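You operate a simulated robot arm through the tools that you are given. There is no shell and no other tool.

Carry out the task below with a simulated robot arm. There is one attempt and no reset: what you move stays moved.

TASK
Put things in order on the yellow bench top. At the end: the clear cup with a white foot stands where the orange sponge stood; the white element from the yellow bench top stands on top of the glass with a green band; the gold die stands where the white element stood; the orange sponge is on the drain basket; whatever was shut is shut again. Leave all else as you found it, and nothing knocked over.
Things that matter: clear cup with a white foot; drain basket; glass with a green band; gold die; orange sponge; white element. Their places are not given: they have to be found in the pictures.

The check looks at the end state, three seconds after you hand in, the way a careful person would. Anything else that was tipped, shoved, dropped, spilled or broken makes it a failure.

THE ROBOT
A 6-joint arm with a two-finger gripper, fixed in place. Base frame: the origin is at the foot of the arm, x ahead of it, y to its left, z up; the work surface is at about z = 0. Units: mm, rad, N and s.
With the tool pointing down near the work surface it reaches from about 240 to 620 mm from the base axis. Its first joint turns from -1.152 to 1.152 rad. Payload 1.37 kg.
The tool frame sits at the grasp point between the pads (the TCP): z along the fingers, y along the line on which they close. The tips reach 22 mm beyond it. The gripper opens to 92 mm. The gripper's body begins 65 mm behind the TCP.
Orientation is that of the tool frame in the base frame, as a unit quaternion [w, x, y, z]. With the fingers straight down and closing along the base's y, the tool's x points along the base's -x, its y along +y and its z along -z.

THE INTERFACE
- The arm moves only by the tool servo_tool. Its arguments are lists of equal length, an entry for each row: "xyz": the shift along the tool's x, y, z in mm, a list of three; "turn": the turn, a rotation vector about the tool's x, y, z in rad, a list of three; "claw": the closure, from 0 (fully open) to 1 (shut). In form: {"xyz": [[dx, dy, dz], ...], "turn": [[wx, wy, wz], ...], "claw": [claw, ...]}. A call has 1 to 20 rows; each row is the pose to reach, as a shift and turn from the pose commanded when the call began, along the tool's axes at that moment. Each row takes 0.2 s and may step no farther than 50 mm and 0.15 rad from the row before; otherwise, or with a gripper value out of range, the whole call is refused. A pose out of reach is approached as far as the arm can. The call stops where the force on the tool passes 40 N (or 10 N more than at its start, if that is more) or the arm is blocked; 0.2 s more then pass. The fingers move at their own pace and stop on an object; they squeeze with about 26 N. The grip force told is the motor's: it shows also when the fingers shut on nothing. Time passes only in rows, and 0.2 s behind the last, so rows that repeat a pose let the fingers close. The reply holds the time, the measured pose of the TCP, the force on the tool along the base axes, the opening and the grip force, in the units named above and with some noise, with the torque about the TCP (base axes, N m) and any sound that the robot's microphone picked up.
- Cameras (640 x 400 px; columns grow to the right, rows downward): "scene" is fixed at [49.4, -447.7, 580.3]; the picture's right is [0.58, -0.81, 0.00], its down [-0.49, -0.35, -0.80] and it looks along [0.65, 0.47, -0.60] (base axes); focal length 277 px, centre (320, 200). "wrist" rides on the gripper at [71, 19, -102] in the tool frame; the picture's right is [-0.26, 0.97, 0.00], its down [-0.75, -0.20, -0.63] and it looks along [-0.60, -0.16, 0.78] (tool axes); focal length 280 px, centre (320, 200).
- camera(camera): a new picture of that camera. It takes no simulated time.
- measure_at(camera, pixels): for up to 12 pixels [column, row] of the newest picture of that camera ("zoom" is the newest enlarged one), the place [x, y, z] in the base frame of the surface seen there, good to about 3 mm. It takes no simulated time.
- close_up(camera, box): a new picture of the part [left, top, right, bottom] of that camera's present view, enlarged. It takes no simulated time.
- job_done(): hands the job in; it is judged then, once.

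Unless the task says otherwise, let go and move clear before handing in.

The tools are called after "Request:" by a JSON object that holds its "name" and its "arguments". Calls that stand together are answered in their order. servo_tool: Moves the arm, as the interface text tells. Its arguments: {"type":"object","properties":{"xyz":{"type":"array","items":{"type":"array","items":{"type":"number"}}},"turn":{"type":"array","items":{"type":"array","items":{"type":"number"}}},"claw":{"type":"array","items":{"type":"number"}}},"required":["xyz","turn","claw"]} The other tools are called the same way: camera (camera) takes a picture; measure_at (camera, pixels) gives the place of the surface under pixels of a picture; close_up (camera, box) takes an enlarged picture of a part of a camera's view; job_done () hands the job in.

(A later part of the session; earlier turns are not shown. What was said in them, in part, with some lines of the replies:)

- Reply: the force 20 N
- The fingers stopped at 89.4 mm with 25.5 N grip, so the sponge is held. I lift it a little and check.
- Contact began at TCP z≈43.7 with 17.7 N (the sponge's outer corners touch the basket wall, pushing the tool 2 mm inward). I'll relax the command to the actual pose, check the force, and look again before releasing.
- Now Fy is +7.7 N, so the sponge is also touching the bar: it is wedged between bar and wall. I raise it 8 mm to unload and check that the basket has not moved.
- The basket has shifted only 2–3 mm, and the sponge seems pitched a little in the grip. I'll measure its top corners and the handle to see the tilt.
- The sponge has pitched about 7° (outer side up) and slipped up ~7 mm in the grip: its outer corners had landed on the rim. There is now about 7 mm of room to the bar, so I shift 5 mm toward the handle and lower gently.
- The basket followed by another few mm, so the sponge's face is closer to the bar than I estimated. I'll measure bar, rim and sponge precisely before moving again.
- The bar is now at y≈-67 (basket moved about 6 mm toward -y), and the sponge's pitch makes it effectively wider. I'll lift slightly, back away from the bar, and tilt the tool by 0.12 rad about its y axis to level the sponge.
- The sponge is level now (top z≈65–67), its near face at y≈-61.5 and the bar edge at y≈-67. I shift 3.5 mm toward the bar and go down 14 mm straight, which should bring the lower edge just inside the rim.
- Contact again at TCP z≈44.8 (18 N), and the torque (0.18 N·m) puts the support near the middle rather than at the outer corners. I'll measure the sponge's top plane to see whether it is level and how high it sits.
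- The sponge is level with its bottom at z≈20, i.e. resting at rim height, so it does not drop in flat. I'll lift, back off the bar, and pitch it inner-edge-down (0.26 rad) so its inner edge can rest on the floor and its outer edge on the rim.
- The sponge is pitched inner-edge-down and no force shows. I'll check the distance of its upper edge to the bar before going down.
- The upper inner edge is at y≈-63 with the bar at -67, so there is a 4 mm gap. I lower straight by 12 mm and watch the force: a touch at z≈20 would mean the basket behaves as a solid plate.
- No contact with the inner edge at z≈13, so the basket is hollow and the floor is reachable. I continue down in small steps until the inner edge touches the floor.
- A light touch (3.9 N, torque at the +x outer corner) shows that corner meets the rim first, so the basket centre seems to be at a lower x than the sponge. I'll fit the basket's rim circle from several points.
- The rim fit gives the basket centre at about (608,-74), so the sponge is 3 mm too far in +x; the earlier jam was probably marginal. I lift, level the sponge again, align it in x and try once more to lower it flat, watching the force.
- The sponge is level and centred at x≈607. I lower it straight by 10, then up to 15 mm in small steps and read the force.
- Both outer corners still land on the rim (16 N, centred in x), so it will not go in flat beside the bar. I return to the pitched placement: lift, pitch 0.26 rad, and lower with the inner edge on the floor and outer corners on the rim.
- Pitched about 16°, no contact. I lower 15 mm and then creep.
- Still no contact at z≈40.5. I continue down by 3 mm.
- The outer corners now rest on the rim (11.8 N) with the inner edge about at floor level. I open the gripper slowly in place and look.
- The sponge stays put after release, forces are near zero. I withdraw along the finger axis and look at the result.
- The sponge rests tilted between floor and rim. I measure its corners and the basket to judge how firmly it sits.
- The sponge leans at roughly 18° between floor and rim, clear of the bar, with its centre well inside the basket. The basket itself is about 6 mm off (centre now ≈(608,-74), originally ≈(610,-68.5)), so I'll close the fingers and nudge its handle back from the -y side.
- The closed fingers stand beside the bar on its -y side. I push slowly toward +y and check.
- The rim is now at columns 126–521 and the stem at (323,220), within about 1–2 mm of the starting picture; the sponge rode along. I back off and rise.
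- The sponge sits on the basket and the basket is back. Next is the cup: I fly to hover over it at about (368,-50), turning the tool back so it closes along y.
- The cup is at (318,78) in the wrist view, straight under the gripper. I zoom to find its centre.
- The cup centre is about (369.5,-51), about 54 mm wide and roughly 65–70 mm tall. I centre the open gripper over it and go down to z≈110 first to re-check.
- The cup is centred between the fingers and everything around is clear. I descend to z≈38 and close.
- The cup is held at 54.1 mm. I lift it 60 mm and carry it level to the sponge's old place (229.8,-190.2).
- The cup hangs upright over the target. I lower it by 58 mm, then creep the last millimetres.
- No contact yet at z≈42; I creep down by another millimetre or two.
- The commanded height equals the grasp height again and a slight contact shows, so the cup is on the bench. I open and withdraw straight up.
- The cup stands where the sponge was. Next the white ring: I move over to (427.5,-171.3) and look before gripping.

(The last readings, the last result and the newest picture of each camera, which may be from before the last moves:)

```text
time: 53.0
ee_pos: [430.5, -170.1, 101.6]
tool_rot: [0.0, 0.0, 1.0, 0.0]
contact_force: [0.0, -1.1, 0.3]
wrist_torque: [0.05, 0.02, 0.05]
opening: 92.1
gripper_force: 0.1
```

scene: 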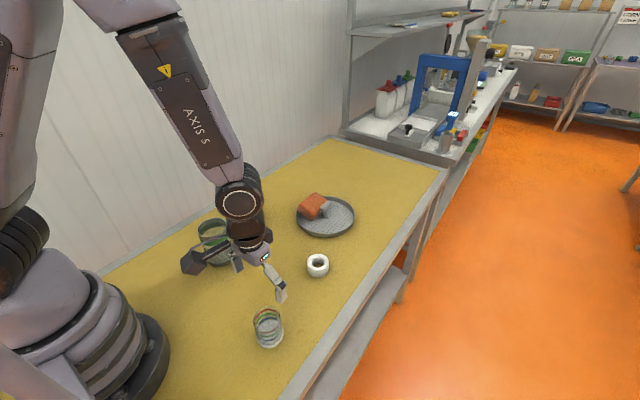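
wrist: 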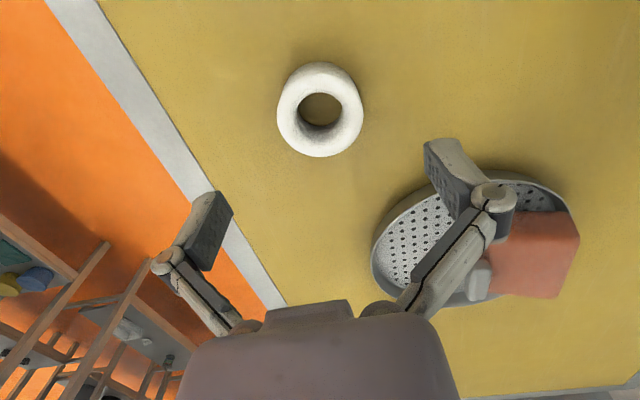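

The ring's rim points average to about (430.5,-169.8), right under the TCP at (430.5,-170.1). I go down to z≈32 and close on it.

Request:
{"name": "servo_tool", "arguments": {"xyz": [[0, 0, 35], [0, 0, 60], [0, 0, 69.5], [0, 0, 69.5], [0, 0, 69.5], [0, 0, 69.5], [0, 0, 69.5], [0, 0, 69.5]], "turn": [[0, 0, 0], [0, 0, 0], [0, 0, 0], [0, 0, 0], [0, 0, 0], [0, 0, 0], [0, 0, 0], [0, 0, 0]], "claw": [0, 0, 0, 0, 0.3, 0.5, 0.5, 0.5]}}

Request:
{"name": "camera", "arguments": {"camera": "wrist"}}

```text
time: 54.8
ee_pos: [428.5, -170.6, 32.4]
tool_rot: [0.0, 0.0, 1.0, 0.0]
contact_force: [-0.5, -0.8, 1.2]
wrist_torque: [-0.05, 0.01, 0.04]
opening: 55.2
gripper_force: 26.3
```

```text
taken
```

wrist: 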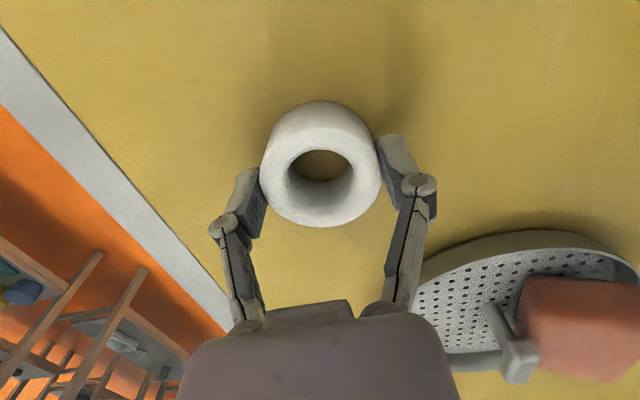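

The ring is held (55.2 mm, 26 N), so its diameter is 55 mm. I lift it and carry it above the glass at (310.5,70).

Request:
{"name": "servo_tool", "arguments": {"xyz": [[0, 0, -10], [0, 0, -50], [0, 0, -95], [0, 0, -140], [19.8, 40, -145], [39.7, 80, -145], [59.5, 120, -145], [79.3, 160, -145], [99.2, 200, -145], [119, 240, -145], [119, 240, -145], [119, 240, -145]], "turn": [[0, 0, 0], [0, 0, 0], [0, 0, 0], [0, 0, 0], [0, 0, 0], [0, 0, 0], [0, 0, 0], [0, 0, 0], [0, 0, 0], [0, 0, 0], [0, 0, 0], [0, 0, 0]], "claw": [0.5, 0.5, 0.5, 0.5, 0.5, 0.5, 0.5, 0.5, 0.5, 0.5, 0.5, 0.5]}}

Request:
{"name": "camera", "arguments": {"camera": "wrist"}}

Request:
{"name": "close_up", "arguments": {"camera": "scene", "box": [160, 160, 300, 290]}}

```text
time: 57.4
ee_pos: [308.9, 69.6, 174.6]
tool_rot: [0.001, 0.0, 1.0, 0.0]
contact_force: [0.8, -0.3, -1.1]
wrist_torque: [0.01, -0.04, 0.0]
opening: 55.1
gripper_force: 25.9
```

```text
taken
```

wrist: 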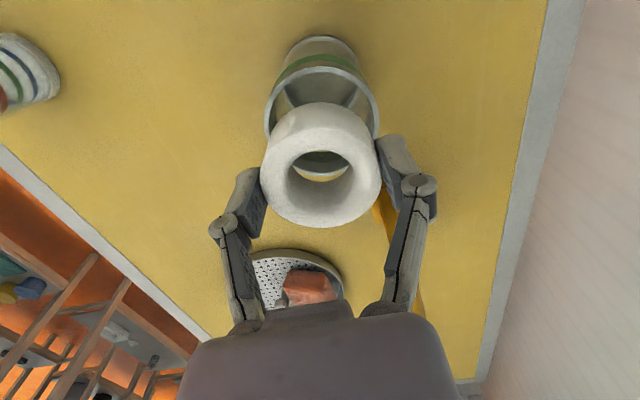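

```text
3.08 times, centred on (230, 225) of scene
```

zoom: 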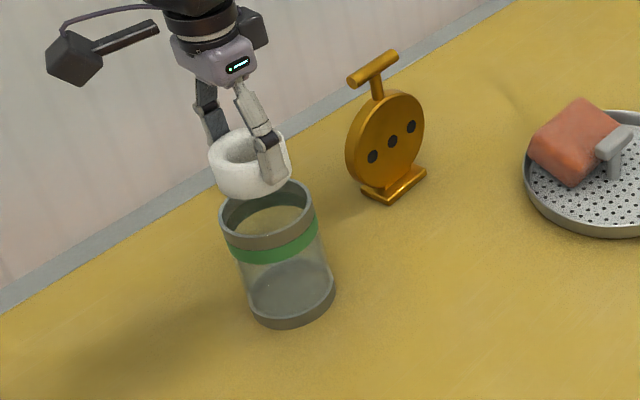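

The ring hangs over the glass; its rim is partly visible behind the ring. I measure the glass rim points visible here to confirm the centre.

Request:
{"name": "close_up", "arguments": {"camera": "wrist", "box": [245, 25, 400, 145]}}

```text
3.33 times, centred on (322, 85) of wrist
```

zoom: 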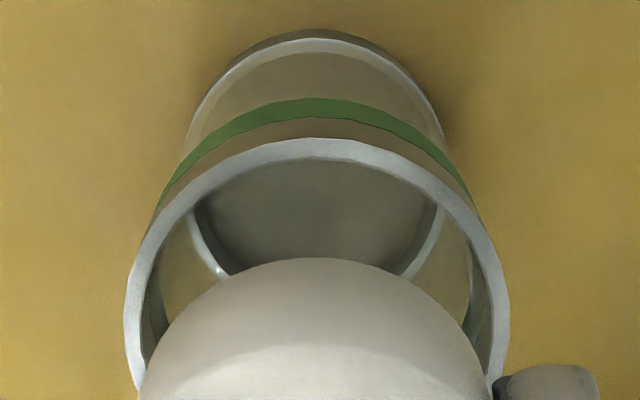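

Request:
{"name": "measure_at", "arguments": {"camera": "zoom", "pixels": [[310, 150], [250, 160], [380, 160], [200, 192], [435, 192], [160, 240], [470, 230], [138, 290], [493, 280], [132, 330], [500, 320], [280, 152]]}}

Request:
{"name": "servo_tool", "arguments": {"xyz": [[0, 0, 0]], "turn": [[0, 0, 0]], "claw": [0.5]}}

Request:
{"name": "servo_tool", "arguments": {"xyz": [[0, 0, 0]], "turn": [[0, 0, 0]], "claw": [0.5]}}

```text
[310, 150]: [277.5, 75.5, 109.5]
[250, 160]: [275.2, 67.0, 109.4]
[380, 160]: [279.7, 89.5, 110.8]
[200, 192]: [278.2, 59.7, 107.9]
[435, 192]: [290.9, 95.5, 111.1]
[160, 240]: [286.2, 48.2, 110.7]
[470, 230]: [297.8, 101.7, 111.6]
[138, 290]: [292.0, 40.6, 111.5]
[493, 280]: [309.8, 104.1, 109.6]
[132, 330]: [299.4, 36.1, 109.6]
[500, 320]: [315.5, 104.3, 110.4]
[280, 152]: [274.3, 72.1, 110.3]
```

```text
time: 57.8
ee_pos: [308.9, 68.1, 174.1]
tool_rot: [0.0, -0.001, 1.0, 0.0]
contact_force: [-0.9, -1.0, -0.9]
wrist_torque: [0.0, 0.03, 0.01]
opening: 54.9
gripper_force: 26.4
```

```text
time: 58.2
ee_pos: [308.7, 68.8, 173.5]
tool_rot: [0.0, 0.0, 1.0, 0.0]
contact_force: [0.5, 0.4, -1.5]
wrist_torque: [-0.02, 0.04, 0.0]
opening: 55.3
gripper_force: 25.8
```

The glass rim fits a circle centred at (309.3,70) with mid-radius 33.6, so the mouth (≈62 mm) is wider than the ring (55 mm). I lower the ring centred by 36 mm to feel whether there is a clear lid, stopping before the fingertips reach the rim.

Request:
{"name": "servo_tool", "arguments": {"xyz": [[-0.4, 1, 15], [-0.4, 1, 26], [-0.4, 1, 30], [-0.4, 1, 33], [-0.4, 1, 36], [-0.4, 1, 36]], "turn": [[0, 0, 0], [0, 0, 0], [0, 0, 0], [0, 0, 0], [0, 0, 0], [0, 0, 0]], "claw": [0.5, 0.5, 0.5, 0.5, 0.5, 0.5]}}

Request:
{"name": "close_up", "arguments": {"camera": "scene", "box": [170, 180, 270, 280]}}

```text
time: 59.6
ee_pos: [311.1, 70.2, 141.4]
tool_rot: [0.0, -0.001, 1.0, 0.0]
contact_force: [-0.9, -1.4, 17.2]
wrist_torque: [-0.06, -0.09, 0.05]
opening: 55.4
gripper_force: 25.6
```

```text
4.00 times, centred on (220, 230) of scene
```

zoom: 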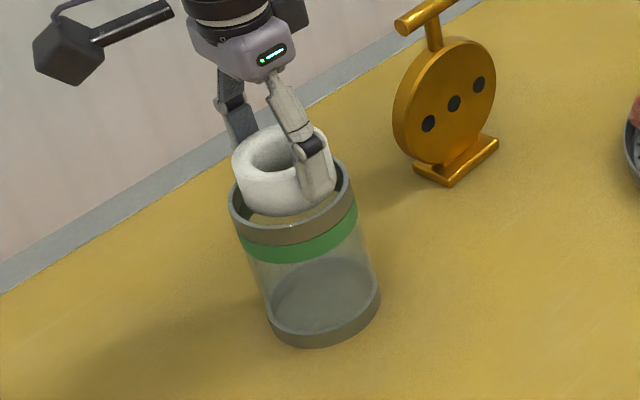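

There is firm contact (17 N, centred) with the ring's bottom at z≈109.5, so something clear closes the mouth level with the rim. I ease the pressure, check the force and then release gently.

Request:
{"name": "servo_tool", "arguments": {"xyz": [[0, 0, -2], [0, 0, -2.8], [0, 0, -2.8]], "turn": [[0, 0, 0], [0, 0, 0], [0, 0, 0]], "claw": [0.5, 0.5, 0.5]}}

Request:
{"name": "camera", "arguments": {"camera": "wrist"}}

```text
time: 60.4
ee_pos: [309.6, 68.4, 141.6]
tool_rot: [0.001, -0.001, 1.0, 0.0]
contact_force: [0.4, 0.1, -0.7]
wrist_torque: [0.01, -0.02, 0.01]
opening: 55.1
gripper_force: 26.1
```

```text
taken
```

wrist: 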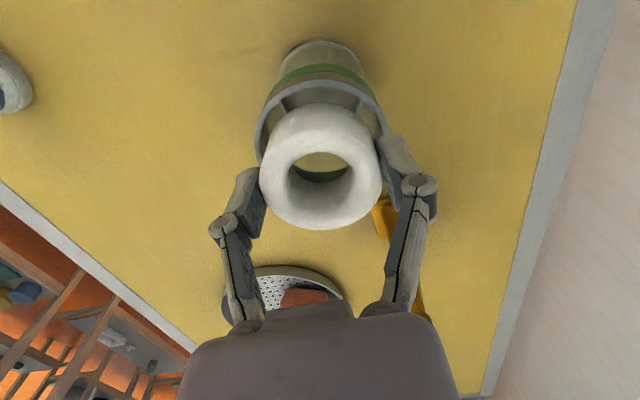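

Almost no force now. I lower 1 mm to touch and open the fingers just a little to see whether the ring stays.

Request:
{"name": "servo_tool", "arguments": {"xyz": [[0, 0, 1], [0, 0, 1], [0, 0, 1], [0, 0, 1], [0, 0, 1]], "turn": [[0, 0, 0], [0, 0, 0], [0, 0, 0], [0, 0, 0], [0, 0, 0]], "claw": [0.5, 0.38, 0.37, 0.36, 0.36]}}

Request:
{"name": "camera", "arguments": {"camera": "wrist"}}

Request:
{"name": "close_up", "arguments": {"camera": "scene", "box": [170, 180, 270, 280]}}

```text
time: 61.6
ee_pos: [310.7, 68.7, 141.7]
tool_rot: [0.0, -0.001, 1.0, 0.001]
contact_force: [0.2, -0.4, -0.2]
wrist_torque: [-0.01, -0.01, 0.02]
opening: 59.1
gripper_force: 0.1
```

```text
taken
```

wrist: 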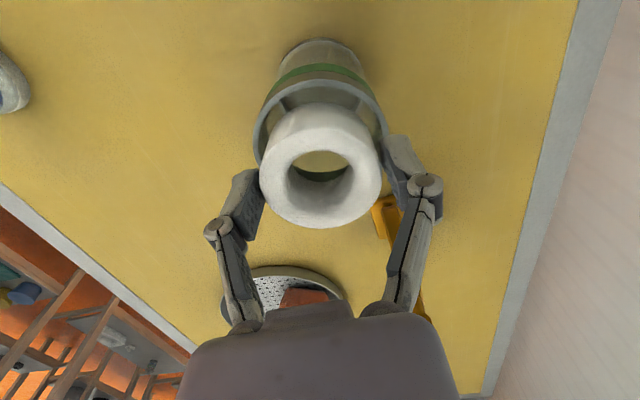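

```text
4.00 times, centred on (220, 230) of scene
```

zoom: 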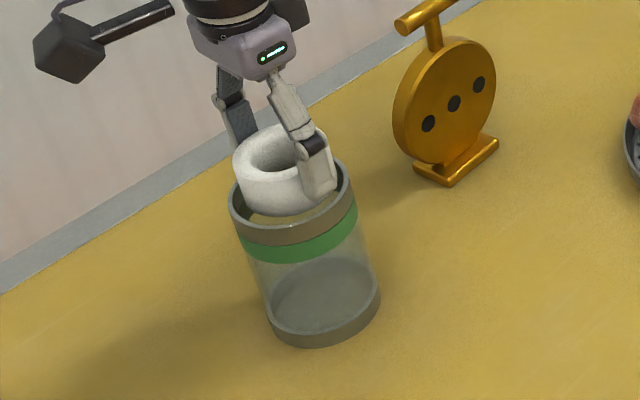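

With the fingers 4 mm wider than the ring it stays exactly in place: it stands on the clear lid. I open fully and withdraw straight up.

Request:
{"name": "servo_tool", "arguments": {"xyz": [[0, 0, 0], [0, 0, 0], [0, 0, 0], [0, 0, -15], [0, 0, -50], [0, 0, -95], [0, 0, -130], [0, 0, -130]], "turn": [[0, 0, 0], [0, 0, 0], [0, 0, 0], [0, 0, 0], [0, 0, 0], [0, 0, 0], [0, 0, 0], [0, 0, 0]], "claw": [0.2, 0, 0, 0, 0, 0, 0, 0]}}

Request:
{"name": "camera", "arguments": {"camera": "wrist"}}

Request:
{"name": "close_up", "arguments": {"camera": "scene", "box": [170, 160, 290, 280]}}

```text
time: 63.4
ee_pos: [310.8, 71.0, 270.9]
tool_rot: [-0.001, -0.001, 1.0, 0.001]
contact_force: [-0.2, 0.4, -0.4]
wrist_torque: [0.02, -0.03, 0.0]
opening: 91.9
gripper_force: 0.0
```

```text
taken
```

wrist: 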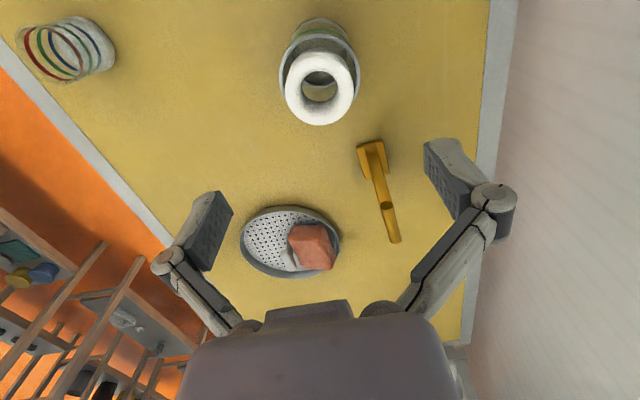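

```text
3.33 times, centred on (230, 220) of scene
```

zoom: 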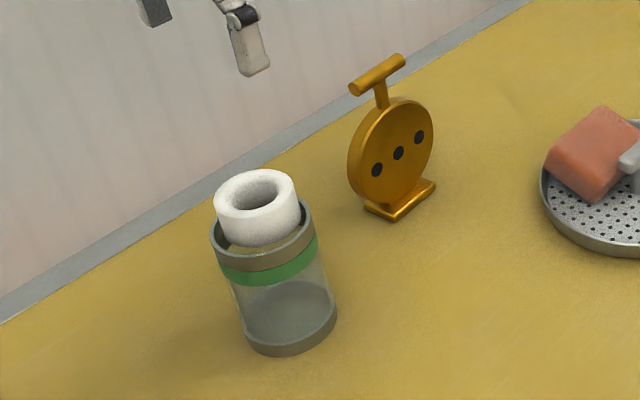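

The ring stands on the glass. Now the gold die: its base, disc and T-bar all run along x, so closing along y fits. I move over it for measurements.

Request:
{"name": "servo_tool", "arguments": {"xyz": [[-40, 6, 0], [-80, 12, 0], [-120, 18, 0], [-155, 24, 0], [-155, 24, 0]], "turn": [[0, 0, 0], [0, 0, 0], [0, 0, 0], [0, 0, 0], [0, 0, 0]], "claw": [0, 0, 0, 0, 0]}}

Request:
{"name": "camera", "arguments": {"camera": "wrist"}}

Request:
{"name": "close_up", "arguments": {"camera": "scene", "box": [220, 165, 290, 235]}}

```text
time: 64.6
ee_pos: [465.7, 92.5, 273.6]
tool_rot: [0.0, -0.001, 1.0, 0.0]
contact_force: [0.3, -0.4, 0.0]
wrist_torque: [-0.01, -0.02, -0.03]
opening: 92.1
gripper_force: 0.1
```

```text
taken
```

wrist: 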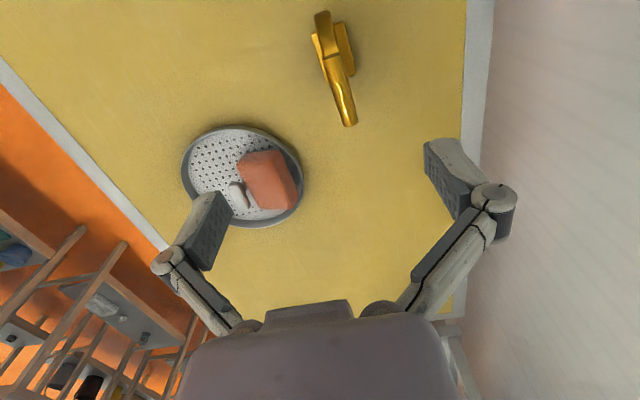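

```text
5.71 times, centred on (255, 200) of scene
```

zoom: 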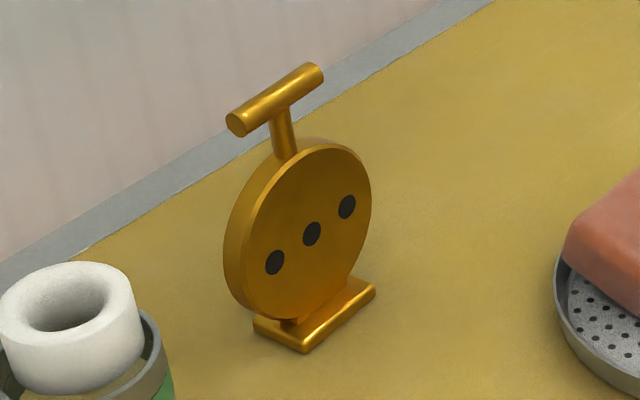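

Request:
{"name": "measure_at", "arguments": {"camera": "zoom", "pixels": [[240, 120], [315, 72], [275, 95], [285, 150], [312, 234], [275, 262], [346, 207], [305, 345], [260, 325], [370, 290], [235, 230], [265, 170]]}}

Request:
{"name": "close_up", "arguments": {"camera": "wrist", "box": [280, 0, 390, 135]}}

```text
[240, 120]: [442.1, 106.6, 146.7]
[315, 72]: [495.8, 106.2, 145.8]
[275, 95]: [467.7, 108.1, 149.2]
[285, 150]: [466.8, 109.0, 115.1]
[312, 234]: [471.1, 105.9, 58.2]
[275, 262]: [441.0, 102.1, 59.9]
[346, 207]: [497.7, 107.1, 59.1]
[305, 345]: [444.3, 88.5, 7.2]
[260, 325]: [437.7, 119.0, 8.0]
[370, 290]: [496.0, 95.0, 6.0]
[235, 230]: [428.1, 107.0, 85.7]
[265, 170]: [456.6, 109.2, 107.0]
```

```text
2.96 times, centred on (335, 68) of wrist
```

zoom: 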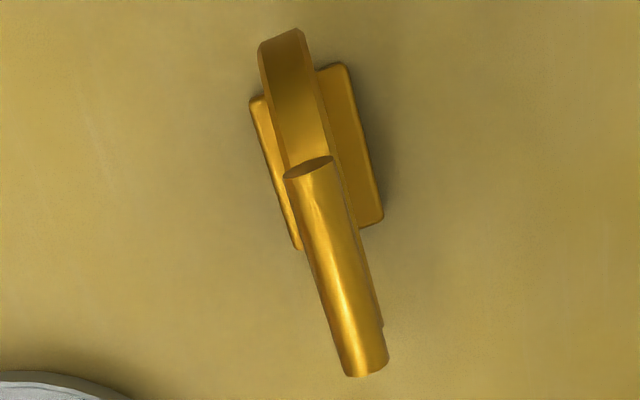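

Request:
{"name": "measure_at", "arguments": {"camera": "zoom", "pixels": [[310, 180], [335, 260], [365, 355], [325, 220], [350, 310], [270, 60], [300, 50], [280, 110], [312, 110], [260, 120], [345, 90], [370, 200]]}}

Request:
{"name": "measure_at", "arguments": {"camera": "zoom", "pixels": [[290, 180], [330, 170], [318, 270], [352, 250], [345, 365], [385, 350], [262, 45], [300, 32], [270, 130], [298, 240], [380, 215], [345, 70]]}}

```text
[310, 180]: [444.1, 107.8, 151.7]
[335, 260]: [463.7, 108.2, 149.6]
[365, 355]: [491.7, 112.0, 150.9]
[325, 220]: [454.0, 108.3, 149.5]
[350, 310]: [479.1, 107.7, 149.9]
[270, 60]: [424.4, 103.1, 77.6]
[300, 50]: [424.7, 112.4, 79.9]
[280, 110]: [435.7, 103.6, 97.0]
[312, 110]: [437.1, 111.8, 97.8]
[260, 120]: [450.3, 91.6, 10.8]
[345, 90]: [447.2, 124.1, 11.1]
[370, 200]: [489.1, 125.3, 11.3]
```

```text
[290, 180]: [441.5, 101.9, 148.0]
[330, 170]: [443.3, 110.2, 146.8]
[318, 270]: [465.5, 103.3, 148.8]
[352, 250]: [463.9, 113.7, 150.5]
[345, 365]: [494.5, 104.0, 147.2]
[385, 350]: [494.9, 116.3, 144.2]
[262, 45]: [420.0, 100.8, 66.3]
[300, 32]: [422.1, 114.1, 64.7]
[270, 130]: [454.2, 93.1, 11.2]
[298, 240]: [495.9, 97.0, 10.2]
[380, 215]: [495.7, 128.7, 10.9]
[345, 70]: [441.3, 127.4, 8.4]
```

The T-bar is centred near (468,108.5) with top z≈150, diameter ≈13 mm; the disc is ≈13 mm thick with its top at z≈111; yaw about +0.06 rad. The wall is near, so I check its distance before going down.

Request:
{"name": "measure_at", "arguments": {"camera": "wrist", "pixels": [[480, 40], [475, 100], [500, 60], [520, 100], [560, 60], [500, 20], [490, 120], [600, 100]]}}

Request:
{"name": "servo_tool", "arguments": {"xyz": [[-2.3, 8, 30], [-2.3, 16.3, 60], [-2.3, 16.3, 85], [-2.3, 16.3, 85]], "turn": [[0, 0, -0.06], [0, 0, -0.06], [0, 0, -0.06], [0, 0, -0.06]], "claw": [0, 0, 0, 0]}}

Request:
{"name": "camera", "arguments": {"camera": "wrist"}}

Request:
{"name": "close_up", "arguments": {"camera": "scene", "box": [210, 145, 310, 235]}}

```text
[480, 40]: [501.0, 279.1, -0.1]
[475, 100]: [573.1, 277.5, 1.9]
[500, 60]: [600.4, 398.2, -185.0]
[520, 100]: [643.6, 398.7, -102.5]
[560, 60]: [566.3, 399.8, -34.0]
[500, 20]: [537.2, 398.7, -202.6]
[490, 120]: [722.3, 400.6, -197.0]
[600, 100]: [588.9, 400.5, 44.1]
```

```text
time: 65.6
ee_pos: [465.7, 109.3, 187.5]
tool_rot: [0.0, -0.03, 1.0, 0.0]
contact_force: [-0.5, 0.2, 0.8]
wrist_torque: [0.01, -0.03, -0.01]
opening: 91.9
gripper_force: 0.2
```

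```text
taken
```

wrist: 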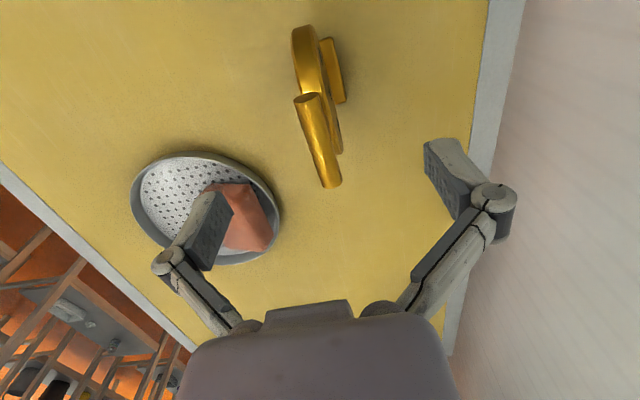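

```text
4.44 times, centred on (260, 190) of scene
```

zoom: 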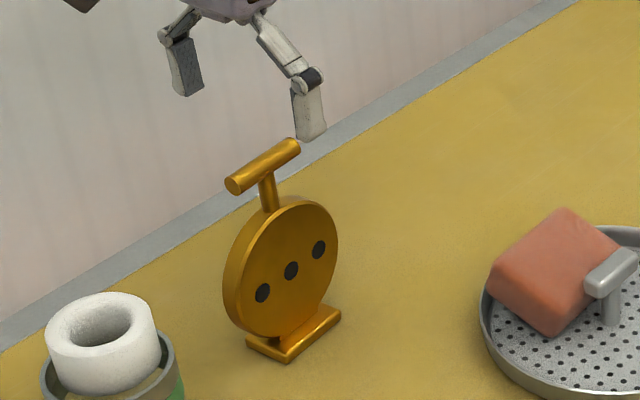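

The bar's centre line passes through (319,144), exactly the predicted point under the TCP. I measure its ends to centre along x.

Request:
{"name": "measure_at", "arguments": {"camera": "wrist", "pixels": [[309, 103], [332, 182], [313, 120], [320, 145], [326, 165], [303, 125], [320, 120], [312, 150], [330, 145], [318, 168], [335, 165], [300, 45]]}}

Request:
{"name": "servo_tool", "arguments": {"xyz": [[0, 0, 0]], "turn": [[0, 0, 0]], "claw": [0]}}

```text
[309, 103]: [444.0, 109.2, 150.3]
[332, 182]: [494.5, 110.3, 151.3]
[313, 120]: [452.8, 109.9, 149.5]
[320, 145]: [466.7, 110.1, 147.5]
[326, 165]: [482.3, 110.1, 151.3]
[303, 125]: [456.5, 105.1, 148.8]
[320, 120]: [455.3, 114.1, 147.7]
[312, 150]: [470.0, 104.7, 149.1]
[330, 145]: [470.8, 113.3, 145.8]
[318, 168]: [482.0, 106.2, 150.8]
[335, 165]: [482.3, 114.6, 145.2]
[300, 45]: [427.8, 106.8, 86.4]
```

```text
time: 66.0
ee_pos: [466.9, 109.2, 188.0]
tool_rot: [0.001, -0.03, 1.0, 0.001]
contact_force: [-0.1, 0.2, 0.1]
wrist_torque: [0.02, -0.01, 0.0]
opening: 92.1
gripper_force: 0.0
```

The bar spans x 441–498, centre (469,109.7). I shift 2.5 mm in x, go down to z≈128 so the pads hold both the bar and the top of the disc, and close.

Request:
{"name": "servo_tool", "arguments": {"xyz": [[-2.5, 0.4, 20], [-2.5, 0.4, 45], [-2.5, 0.4, 60], [-2.5, 0.4, 60]], "turn": [[0, 0, 0], [0, 0, 0], [0, 0, 0], [0, 0, 0]], "claw": [0, 0, 0, 0]}}

Request:
{"name": "camera", "arguments": {"camera": "wrist"}}

Request:
{"name": "close_up", "arguments": {"camera": "scene", "box": [210, 145, 310, 235]}}

```text
time: 67.0
ee_pos: [470.2, 111.4, 128.0]
tool_rot: [0.0, -0.031, 1.0, 0.001]
contact_force: [0.4, 0.7, 0.2]
wrist_torque: [0.02, -0.01, -0.01]
opening: 91.8
gripper_force: 0.0
```

```text
taken
```

wrist: 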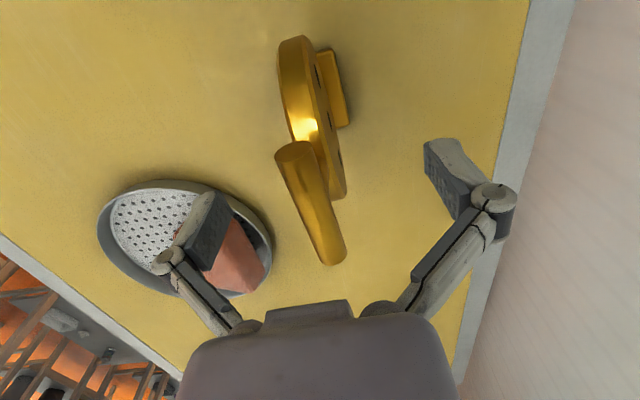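

```text
4.44 times, centred on (260, 190) of scene
```

zoom: 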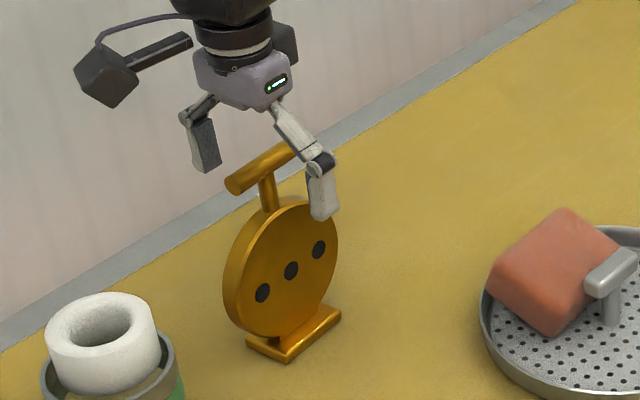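

Request:
{"name": "close_up", "arguments": {"camera": "wrist", "box": [250, 120, 390, 280]}}

Request:
{"name": "servo_tool", "arguments": {"xyz": [[0, 0, 0]], "turn": [[0, 0, 0]], "claw": [0]}}

Request:
{"name": "servo_tool", "arguments": {"xyz": [[0, 0, 0]], "turn": [[0, 0, 0]], "claw": [0]}}

```text
2.50 times, centred on (320, 200) of wrist
```

zoom: 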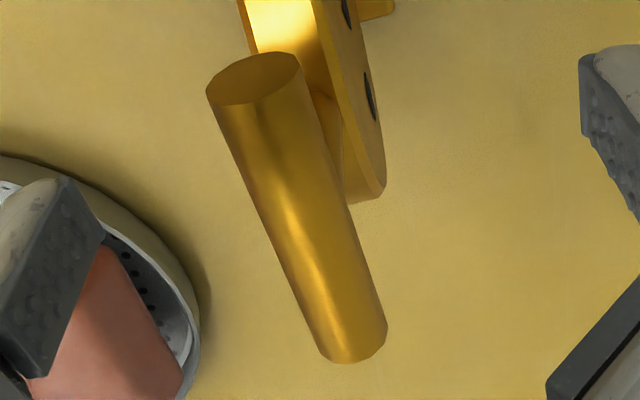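

```text
time: 67.4
ee_pos: [469.5, 112.2, 128.0]
tool_rot: [0.0, -0.03, 1.0, 0.0]
contact_force: [-0.8, -0.3, -0.8]
wrist_torque: [0.0, 0.0, -0.03]
opening: 92.0
gripper_force: 0.0
```

```text
time: 67.8
ee_pos: [470.4, 111.2, 128.1]
tool_rot: [0.001, -0.03, 1.0, -0.001]
contact_force: [-0.5, 0.2, -0.8]
wrist_torque: [-0.01, -0.03, -0.01]
opening: 91.8
gripper_force: 0.1
```

Request:
{"name": "measure_at", "arguments": {"camera": "zoom", "pixels": [[258, 130], [275, 180], [295, 230], [315, 280], [340, 330], [255, 205], [335, 205], [275, 250], [350, 245], [240, 160], [320, 160], [300, 310]]}}

```text
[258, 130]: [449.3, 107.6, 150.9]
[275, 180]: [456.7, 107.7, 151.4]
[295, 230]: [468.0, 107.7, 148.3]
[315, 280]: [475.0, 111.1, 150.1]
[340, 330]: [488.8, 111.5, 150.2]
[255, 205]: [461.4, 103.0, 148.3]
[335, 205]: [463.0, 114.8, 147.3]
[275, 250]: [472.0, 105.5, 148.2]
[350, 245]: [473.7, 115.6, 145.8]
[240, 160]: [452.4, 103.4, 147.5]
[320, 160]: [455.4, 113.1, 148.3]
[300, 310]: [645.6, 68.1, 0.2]
```

The bar centre at x=469 is y≈109.8 while the TCP reads y≈111.6, so I shift 1.8 mm and then close.

Request:
{"name": "servo_tool", "arguments": {"xyz": [[0.8, -1.8, 0], [0.8, -1.8, 0], [0.8, -1.8, 0], [0.8, -1.8, 0], [0.8, -1.8, 0], [0.8, -1.8, 0], [0.8, -1.8, 0], [0.8, -1.8, 0], [0.8, -1.8, 0]], "turn": [[0, 0, 0], [0, 0, 0], [0, 0, 0], [0, 0, 0], [0, 0, 0], [0, 0, 0], [0, 0, 0], [0, 0, 0], [0, 0, 0]], "claw": [0, 0.3, 0.5, 0.7, 0.8, 0.95, 0.95, 0.95, 0.95]}}

Request:
{"name": "camera", "arguments": {"camera": "wrist"}}

Request:
{"name": "close_up", "arguments": {"camera": "scene", "box": [210, 145, 310, 235]}}

```text
time: 69.8
ee_pos: [468.7, 109.4, 126.4]
tool_rot: [0.001, -0.031, 1.0, 0.0]
contact_force: [1.0, 1.0, 0.2]
wrist_torque: [0.02, -0.03, 0.01]
opening: 15.9
gripper_force: 26.3
```

```text
taken
```

wrist: 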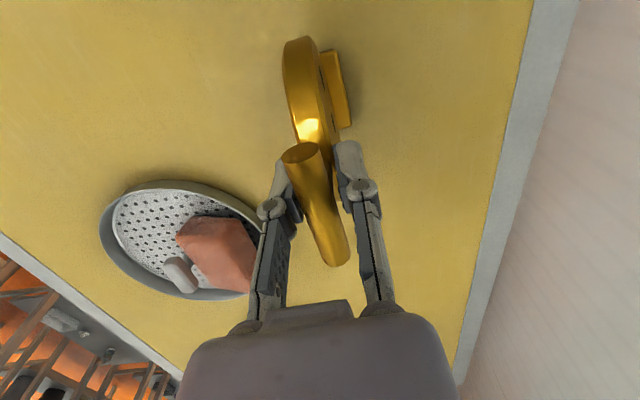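

```text
4.44 times, centred on (260, 190) of scene
```

zoom: 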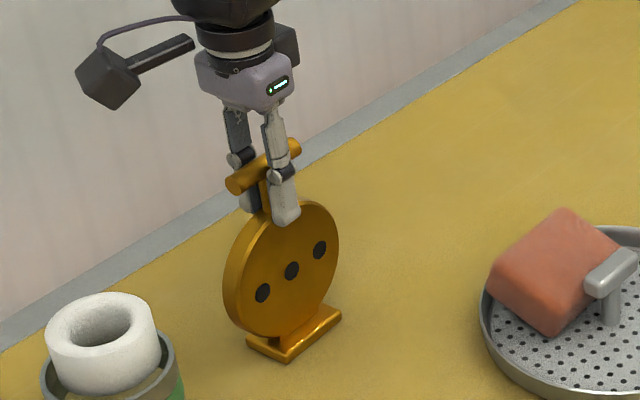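

The die is gripped (15.9 mm, 26 N) by bar and disc and stands undisturbed. I lift it slowly and read the load.

Request:
{"name": "servo_tool", "arguments": {"xyz": [[0, 0, -3], [0, 0, -10], [0, 0, -20], [0, 0, -20]], "turn": [[0, 0, 0], [0, 0, 0], [0, 0, 0], [0, 0, 0]], "claw": [0.95, 0.95, 0.95, 0.95]}}

Request:
{"name": "close_up", "arguments": {"camera": "scene", "box": [210, 145, 310, 235]}}

```text
time: 70.8
ee_pos: [469.9, 110.1, 147.5]
tool_rot: [-0.001, -0.03, 1.0, 0.0]
contact_force: [-0.1, -1.0, -6.0]
wrist_torque: [-0.02, -0.01, 0.0]
opening: 15.9
gripper_force: 25.7
```

```text
4.44 times, centred on (260, 190) of scene
```

zoom: 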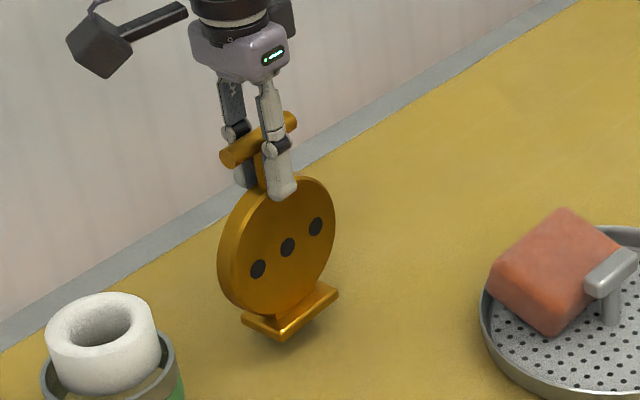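

The die weighs about 6 N and hangs upright. I raise it further and carry it to the ring's old place at (429.5,-170.2), keeping clear of the basket.

Request:
{"name": "servo_tool", "arguments": {"xyz": [[0, 0, -20], [0, 0, -40], [2, -10, -40], [6, -30, -40], [11, -54, -40], [16.5, -81, -40], [22, -108, -40], [27.5, -135.5, -40], [33, -163, -40], [38.5, -190, -40], [44, -217, -40], [49.5, -244, -40], [53.5, -264, -40], [55.5, -274, -40], [56.2, -277, -40], [56.2, -277, -40], [56.2, -277, -40]], "turn": [[0, 0, 0], [0, 0, 0], [0, 0, 0], [0, 0, 0], [0, 0, 0], [0, 0, 0], [0, 0, 0], [0, 0, 0], [0, 0, 0], [0, 0, 0], [0, 0, 0], [0, 0, 0], [0, 0, 0], [0, 0, 0], [0, 0, 0], [0, 0, 0], [0, 0, 0]], "claw": [0.95, 0.95, 0.95, 0.95, 0.95, 0.95, 0.95, 0.95, 0.95, 0.95, 0.95, 0.95, 0.95, 0.95, 0.95, 0.95, 0.95]}}

Request:
{"name": "camera", "arguments": {"camera": "scene"}}

Request:
{"name": "camera", "arguments": {"camera": "wrist"}}

```text
time: 74.4
ee_pos: [430.4, -172.5, 186.4]
tool_rot: [-0.001, -0.031, 1.0, 0.0]
contact_force: [0.3, 0.2, -5.5]
wrist_torque: [0.0, 0.05, 0.02]
opening: 15.6
gripper_force: 26.4
```

```text
taken
```

scene: 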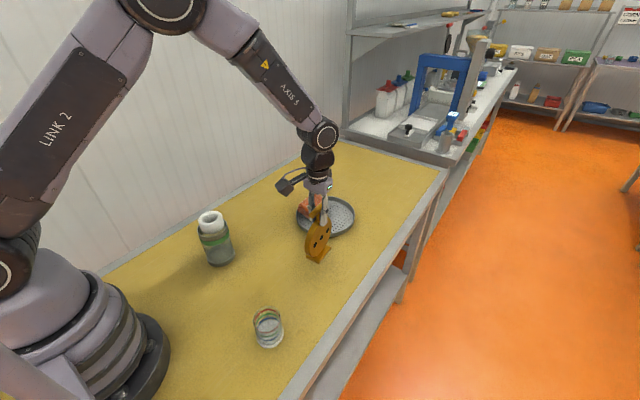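

```text
taken
```

wrist: 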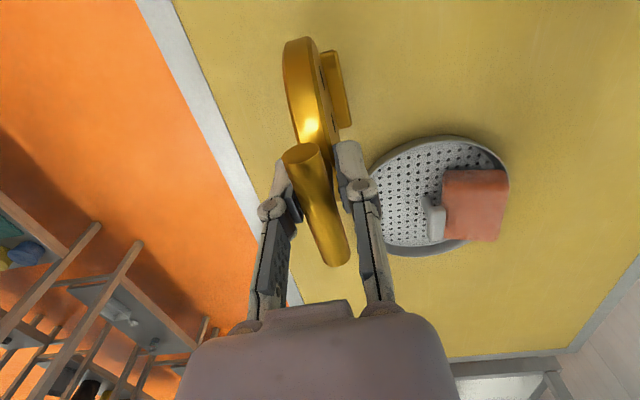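

The die is above its target. I lower it 50 mm and read the position again before touching down.

Request:
{"name": "servo_tool", "arguments": {"xyz": [[0, 0, 15], [0, 0, 35], [0, 0, 50], [0, 0, 50]], "turn": [[0, 0, 0], [0, 0, 0], [0, 0, 0], [0, 0, 0]], "claw": [0.95, 0.95, 0.95, 0.95]}}

Request:
{"name": "servo_tool", "arguments": {"xyz": [[0, 0, 0]], "turn": [[0, 0, 0]], "claw": [0.95]}}

Request:
{"name": "close_up", "arguments": {"camera": "scene", "box": [270, 180, 370, 290]}}

```text
time: 75.4
ee_pos: [429.5, -170.7, 134.9]
tool_rot: [-0.001, -0.03, 1.0, 0.0]
contact_force: [0.1, 0.4, -5.1]
wrist_torque: [-0.02, 0.04, -0.01]
opening: 15.6
gripper_force: 26.1
```

```text
time: 75.8
ee_pos: [430.7, -170.1, 135.4]
tool_rot: [0.0, -0.031, 1.0, 0.001]
contact_force: [0.4, -0.3, -6.0]
wrist_torque: [-0.01, -0.01, 0.01]
opening: 15.6
gripper_force: 25.6
```

```text
3.64 times, centred on (320, 235) of scene
```

zoom: 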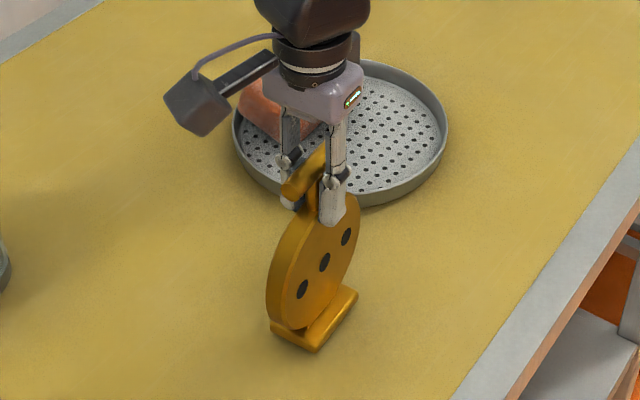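

Position (430,-170.4) is right. I lower 6.5 mm and then creep until the load transfers to the bench.

Request:
{"name": "servo_tool", "arguments": {"xyz": [[0, 0, 4], [0, 0, 6.5], [0, 0, 6.5]], "turn": [[0, 0, 0], [0, 0, 0], [0, 0, 0]], "claw": [0.95, 0.95, 0.95]}}

Request:
{"name": "servo_tool", "arguments": {"xyz": [[0, 0, 1], [0, 0, 2], [0, 0, 2]], "turn": [[0, 0, 0], [0, 0, 0], [0, 0, 0]], "claw": [0.95, 0.95, 0.95]}}

```text
time: 76.6
ee_pos: [429.6, -172.6, 129.7]
tool_rot: [0.0, -0.031, 1.0, 0.0]
contact_force: [-0.2, -0.1, -6.0]
wrist_torque: [-0.03, 0.02, 0.03]
opening: 15.8
gripper_force: 25.7
```

```text
time: 77.4
ee_pos: [429.9, -170.5, 127.5]
tool_rot: [0.0, -0.031, 1.0, 0.0]
contact_force: [0.2, -0.8, -6.0]
wrist_torque: [0.01, 0.0, -0.02]
opening: 15.8
gripper_force: 25.7
```

Still the full 6 N load, so about 1.5 mm remains; I creep further.

Request:
{"name": "servo_tool", "arguments": {"xyz": [[0, 0, 0.8], [0, 0, 1.6], [0, 0, 1.6]], "turn": [[0, 0, 0], [0, 0, 0], [0, 0, 0]], "claw": [0.95, 0.95, 0.95]}}

Request:
{"name": "servo_tool", "arguments": {"xyz": [[0, 0, 0.4], [0, 0, 0.4]], "turn": [[0, 0, 0], [0, 0, 0]], "claw": [0.95, 0.95]}}

```text
time: 78.2
ee_pos: [430.4, -171.6, 126.9]
tool_rot: [0.0, -0.031, 1.0, 0.0]
contact_force: [-7.8, 1.9, 15.3]
wrist_torque: [0.03, 0.44, -0.03]
opening: 16.0
gripper_force: 25.9
```

```text
time: 78.8
ee_pos: [430.3, -171.3, 127.5]
tool_rot: [0.0, -0.031, 1.0, 0.0]
contact_force: [-7.4, 3.8, 17.6]
wrist_torque: [0.08, 0.18, 0.0]
opening: 16.1
gripper_force: 25.9
```

Contact is made and now pressed with about 17 N; I back off 0.9 mm so the die just stands, then release.

Request:
{"name": "servo_tool", "arguments": {"xyz": [[0, 0, -0.6], [0, 0, -0.9], [0, 0, -0.9]], "turn": [[0, 0, 0], [0, 0, 0], [0, 0, 0]], "claw": [0.95, 0.95, 0.95]}}

Request:
{"name": "close_up", "arguments": {"camera": "scene", "box": [270, 180, 370, 290]}}

```text
time: 79.6
ee_pos: [429.4, -170.4, 128.0]
tool_rot: [0.0, -0.031, 1.0, 0.0]
contact_force: [0.2, -0.7, -5.4]
wrist_torque: [0.02, 0.01, -0.01]
opening: 15.7
gripper_force: 25.8
```

```text
3.64 times, centred on (320, 235) of scene
```

zoom: 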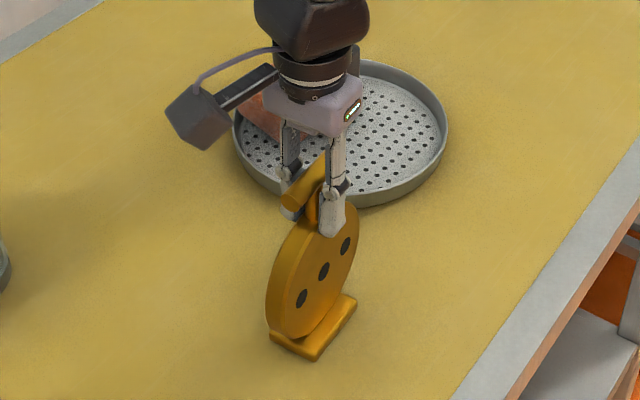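

Request:
{"name": "servo_tool", "arguments": {"xyz": [[0, 0, 0.4], [0, 0, 0.4]], "turn": [[0, 0, 0], [0, 0, 0]], "claw": [0.95, 0.95]}}

```text
time: 80.2
ee_pos: [429.3, -171.6, 127.1]
tool_rot: [0.0, -0.031, 1.0, 0.0]
contact_force: [-0.2, 0.2, -4.4]
wrist_torque: [-0.02, 0.02, 0.01]
opening: 15.9
gripper_force: 26.4
```

The load is going over to the bench (-4.4 N left). I lower another 0.2 mm, then open slowly with the tool still.

Request:
{"name": "servo_tool", "arguments": {"xyz": [[0, 0, 0.2], [0, 0, 0.2], [0, 0, 0.2]], "turn": [[0, 0, 0], [0, 0, 0], [0, 0, 0]], "claw": [0.95, 0.95, 0.95]}}

Request:
{"name": "servo_tool", "arguments": {"xyz": [[0, 0, 0], [0, 0, 0], [0, 0, 0], [0, 0, 0]], "turn": [[0, 0, 0], [0, 0, 0], [0, 0, 0], [0, 0, 0]], "claw": [0.8, 0.78, 0.76, 0.76]}}

Request:
{"name": "close_up", "arguments": {"camera": "scene", "box": [270, 180, 370, 290]}}

Request:
{"name": "camera", "arguments": {"camera": "wrist"}}

```text
time: 81.0
ee_pos: [429.5, -172.1, 126.3]
tool_rot: [0.0, -0.031, 1.0, 0.0]
contact_force: [-0.9, 1.0, -1.1]
wrist_torque: [0.02, 0.02, 0.03]
opening: 15.8
gripper_force: 26.2
```

```text
time: 82.0
ee_pos: [430.1, -170.9, 127.5]
tool_rot: [0.0, -0.03, 1.0, 0.0]
contact_force: [-0.3, -0.4, 0.6]
wrist_torque: [0.01, 0.01, 0.0]
opening: 22.2
gripper_force: 0.1
```

```text
3.64 times, centred on (320, 235) of scene
```

zoom: 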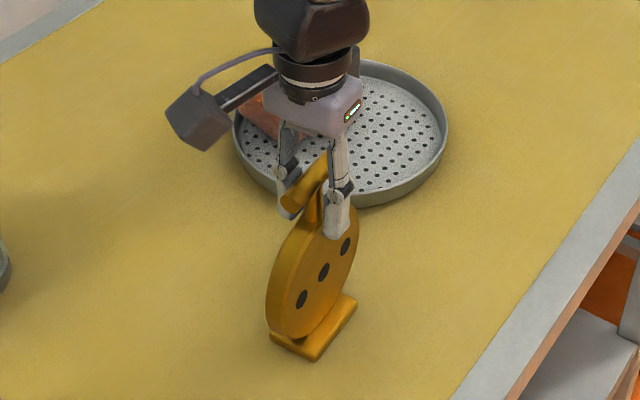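

```text
taken
```

wrist: 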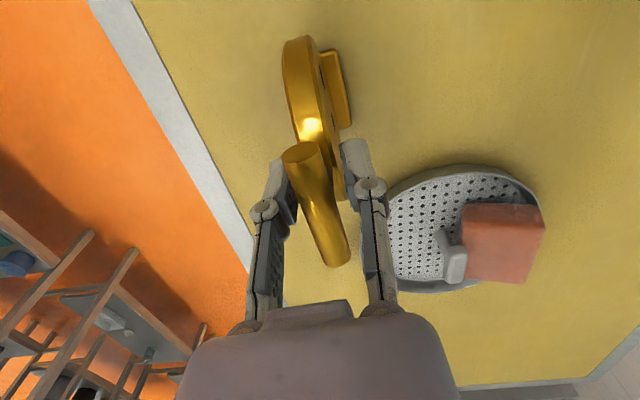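

The die stands by itself with the fingers 3 mm clear on each side. I open fully and withdraw straight up.

Request:
{"name": "servo_tool", "arguments": {"xyz": [[0, 0, 0], [0, 0, 0], [0, 0, 0], [0, 0, 0], [0, 0, -15], [0, 0, -45], [0, 0, -90], [0, 0, -130], [0, 0, -130]], "turn": [[0, 0, 0], [0, 0, 0], [0, 0, 0], [0, 0, 0], [0, 0, 0], [0, 0, 0], [0, 0, 0], [0, 0, 0], [0, 0, 0]], "claw": [0.5, 0.2, 0, 0, 0, 0, 0, 0, 0]}}

Request:
{"name": "camera", "arguments": {"camera": "scene"}}

Request:
{"name": "camera", "arguments": {"camera": "wrist"}}

```text
time: 84.0
ee_pos: [430.0, -171.1, 255.3]
tool_rot: [0.0, -0.031, 1.0, 0.001]
contact_force: [0.8, 0.0, 0.1]
wrist_torque: [0.0, 0.02, -0.02]
opening: 91.8
gripper_force: 0.0
```

```text
taken
```

scene: 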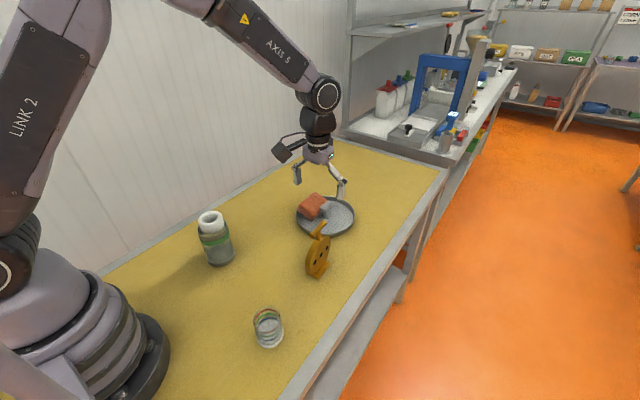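

```text
taken
```

wrist: 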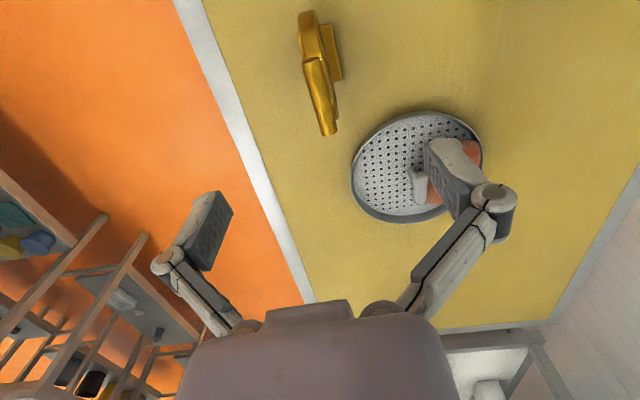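

All four placements are made. I now check the details: the sponge and basket, the ring on the glass, the die and the cup.

Request:
{"name": "close_up", "arguments": {"camera": "scene", "box": [285, 180, 365, 245]}}

Request:
{"name": "measure_at", "arguments": {"camera": "zoom", "pixels": [[255, 65], [180, 135], [240, 180], [310, 110], [250, 125], [200, 150], [285, 90], [220, 160], [320, 125], [150, 170], [238, 240], [225, 190]]}}

Request:
{"name": "close_up", "arguments": {"camera": "scene", "box": [180, 200, 340, 360]}}

```text
6.15 times, centred on (325, 212) of scene
```

zoom: 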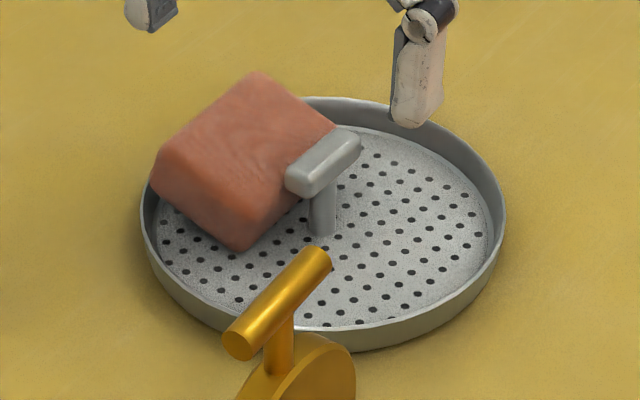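

```text
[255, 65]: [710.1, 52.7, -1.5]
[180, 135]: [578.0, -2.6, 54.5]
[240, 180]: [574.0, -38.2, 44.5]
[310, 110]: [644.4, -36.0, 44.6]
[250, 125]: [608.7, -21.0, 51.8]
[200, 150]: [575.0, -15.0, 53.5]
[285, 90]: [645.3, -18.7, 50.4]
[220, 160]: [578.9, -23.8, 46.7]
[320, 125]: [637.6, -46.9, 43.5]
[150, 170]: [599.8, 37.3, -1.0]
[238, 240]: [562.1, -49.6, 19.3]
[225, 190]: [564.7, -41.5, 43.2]
```

```text
2.50 times, centred on (260, 280) of scene
```

zoom: 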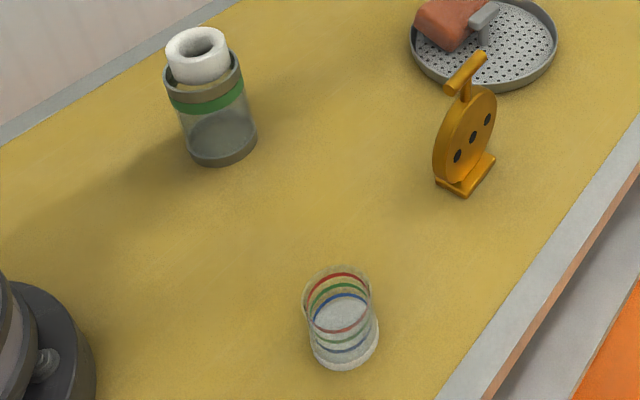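

Everything checks out: the ring sits upright on the glass, the cup is at the sponge's old place, the die stands at the ring's old place, and the basket's rim is back within about 1 mm (columns ≈296–355). I move the arm clear, back near its start pose, and look once more.

Request:
{"name": "servo_tool", "arguments": {"xyz": [[0, 0, -40], [-22, 43, -62], [-44, 87, -62], [-66, 130, -62], [-66, 130, -62]], "turn": [[0, 0, 0], [0, 0, 0.02], [0, 0, 0.04], [0, 0, 0.06], [0, 0, 0.06]], "claw": [0, 0, 0, 0, 0]}}

Request:
{"name": "camera", "arguments": {"camera": "scene"}}

Request:
{"name": "camera", "arguments": {"camera": "wrist"}}

Request:
{"name": "close_up", "arguments": {"camera": "scene", "box": [180, 180, 370, 360]}}

```text
refused: row 2 steps farther than a row can; nothing moved
```

```text
taken
```

scene: 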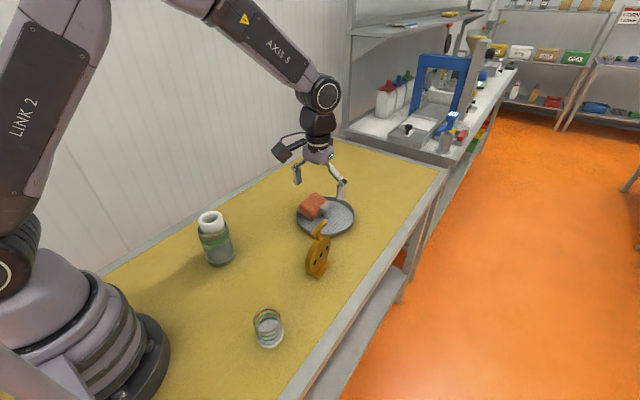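

```text
taken
```

wrist: 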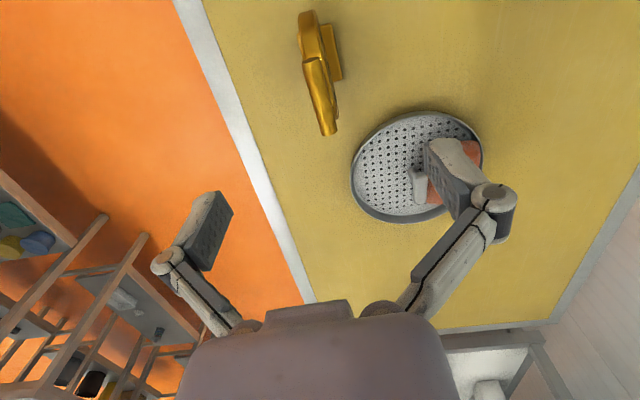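

```text
2.22 times, centred on (275, 270) of scene
```

zoom: 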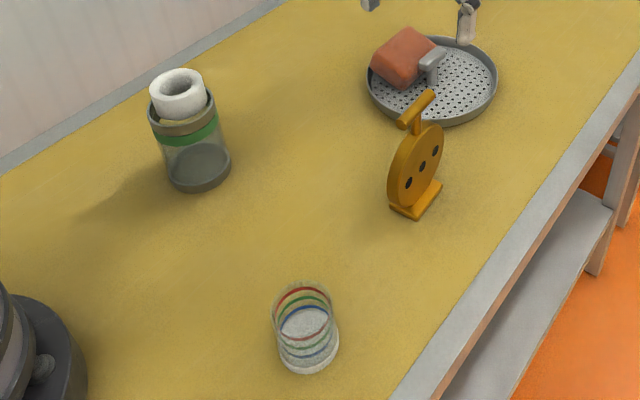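

The move was refused for a step slightly too long; the pictures show everything standing as intended. I repeat it with smaller steps.

Request:
{"name": "servo_tool", "arguments": {"xyz": [[0, 0, -40], [0, 0, -62], [-16, 32, -62], [-33, 65, -62], [-50, 98, -62], [-66, 130, -62], [-66, 130, -62]], "turn": [[0, 0, 0], [0, 0, 0], [0, 0, 0.02], [0, 0, 0.04], [0, 0, 0.05], [0, 0, 0.06], [0, 0, 0.06]], "claw": [0, 0, 0, 0, 0, 0, 0]}}

Request:
{"name": "camera", "arguments": {"camera": "wrist"}}

Request:
{"name": "close_up", "arguments": {"camera": "scene", "box": [180, 180, 370, 360]}}

```text
time: 85.6
ee_pos: [486.8, -36.0, 321.3]
tool_rot: [-0.001, 0.0, 1.0, -0.001]
contact_force: [0.4, 1.0, 0.8]
wrist_torque: [0.01, -0.03, 0.04]
opening: 91.9
gripper_force: 0.0
```

```text
taken
```

wrist: 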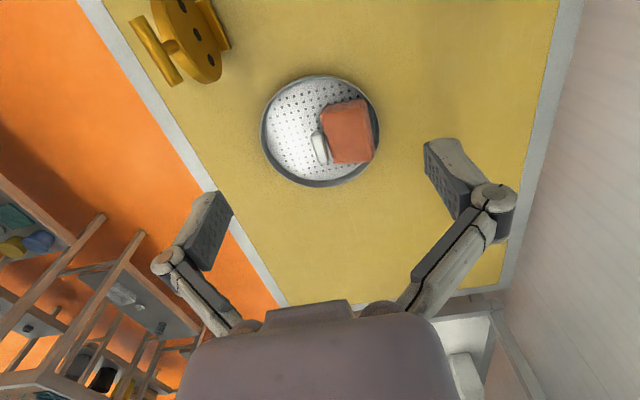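

```text
2.22 times, centred on (275, 270) of scene
```

zoom: 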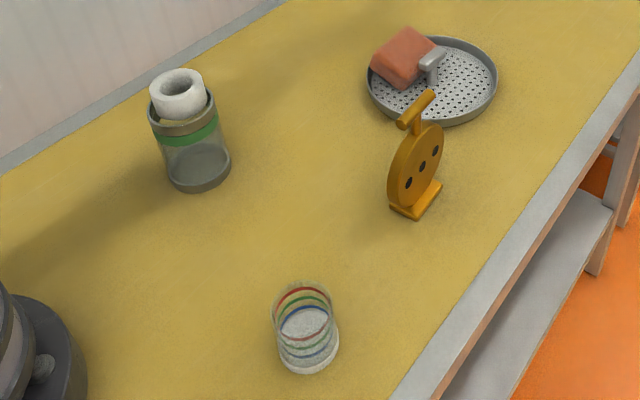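

The arm is clear at its start pose. The basket appears at the same pixels as at the start (columns 261–380), with the sponge on it at (348,132). The ring is on the glass, the cup stands where the sponge was, and the die stands where the ring was, so I hand in.

Request:
{"name": "job_done", "arguments": {}}

```text
The job is handed in.
```

I've handed the job in with all four things moved and standing. The one compromise is the sponge, which leans on the basket instead of lying flat.

- **Orange sponge:** it is on the drain basket, tilted by about 16°. Its inner edge rests on the basket floor and its outer corners rest on the rim. It was slightly too big to lie flat between the handle and the rim.
- **Clear cup with a white foot:** it stands where the sponge was, within about 1 mm by the arm's position readings.
- **White element:** it stands upright in the centre of the glass with the green band. The cameras show the mouth as open. When I lowered the element it met a firm surface level with the rim, probably a clear lid, and it has stayed there since I let go. I did not open anything.
- **Gold die:** it stands upright where the white element was.
- **Drain basket:** while placing the sponge I pushed the basket about 6 mm. I pushed it back, and it is now within about 1 mm of where it started.

Nothing was knocked over, the glass is where I found it, and the arm is clear and close to its starting pose.
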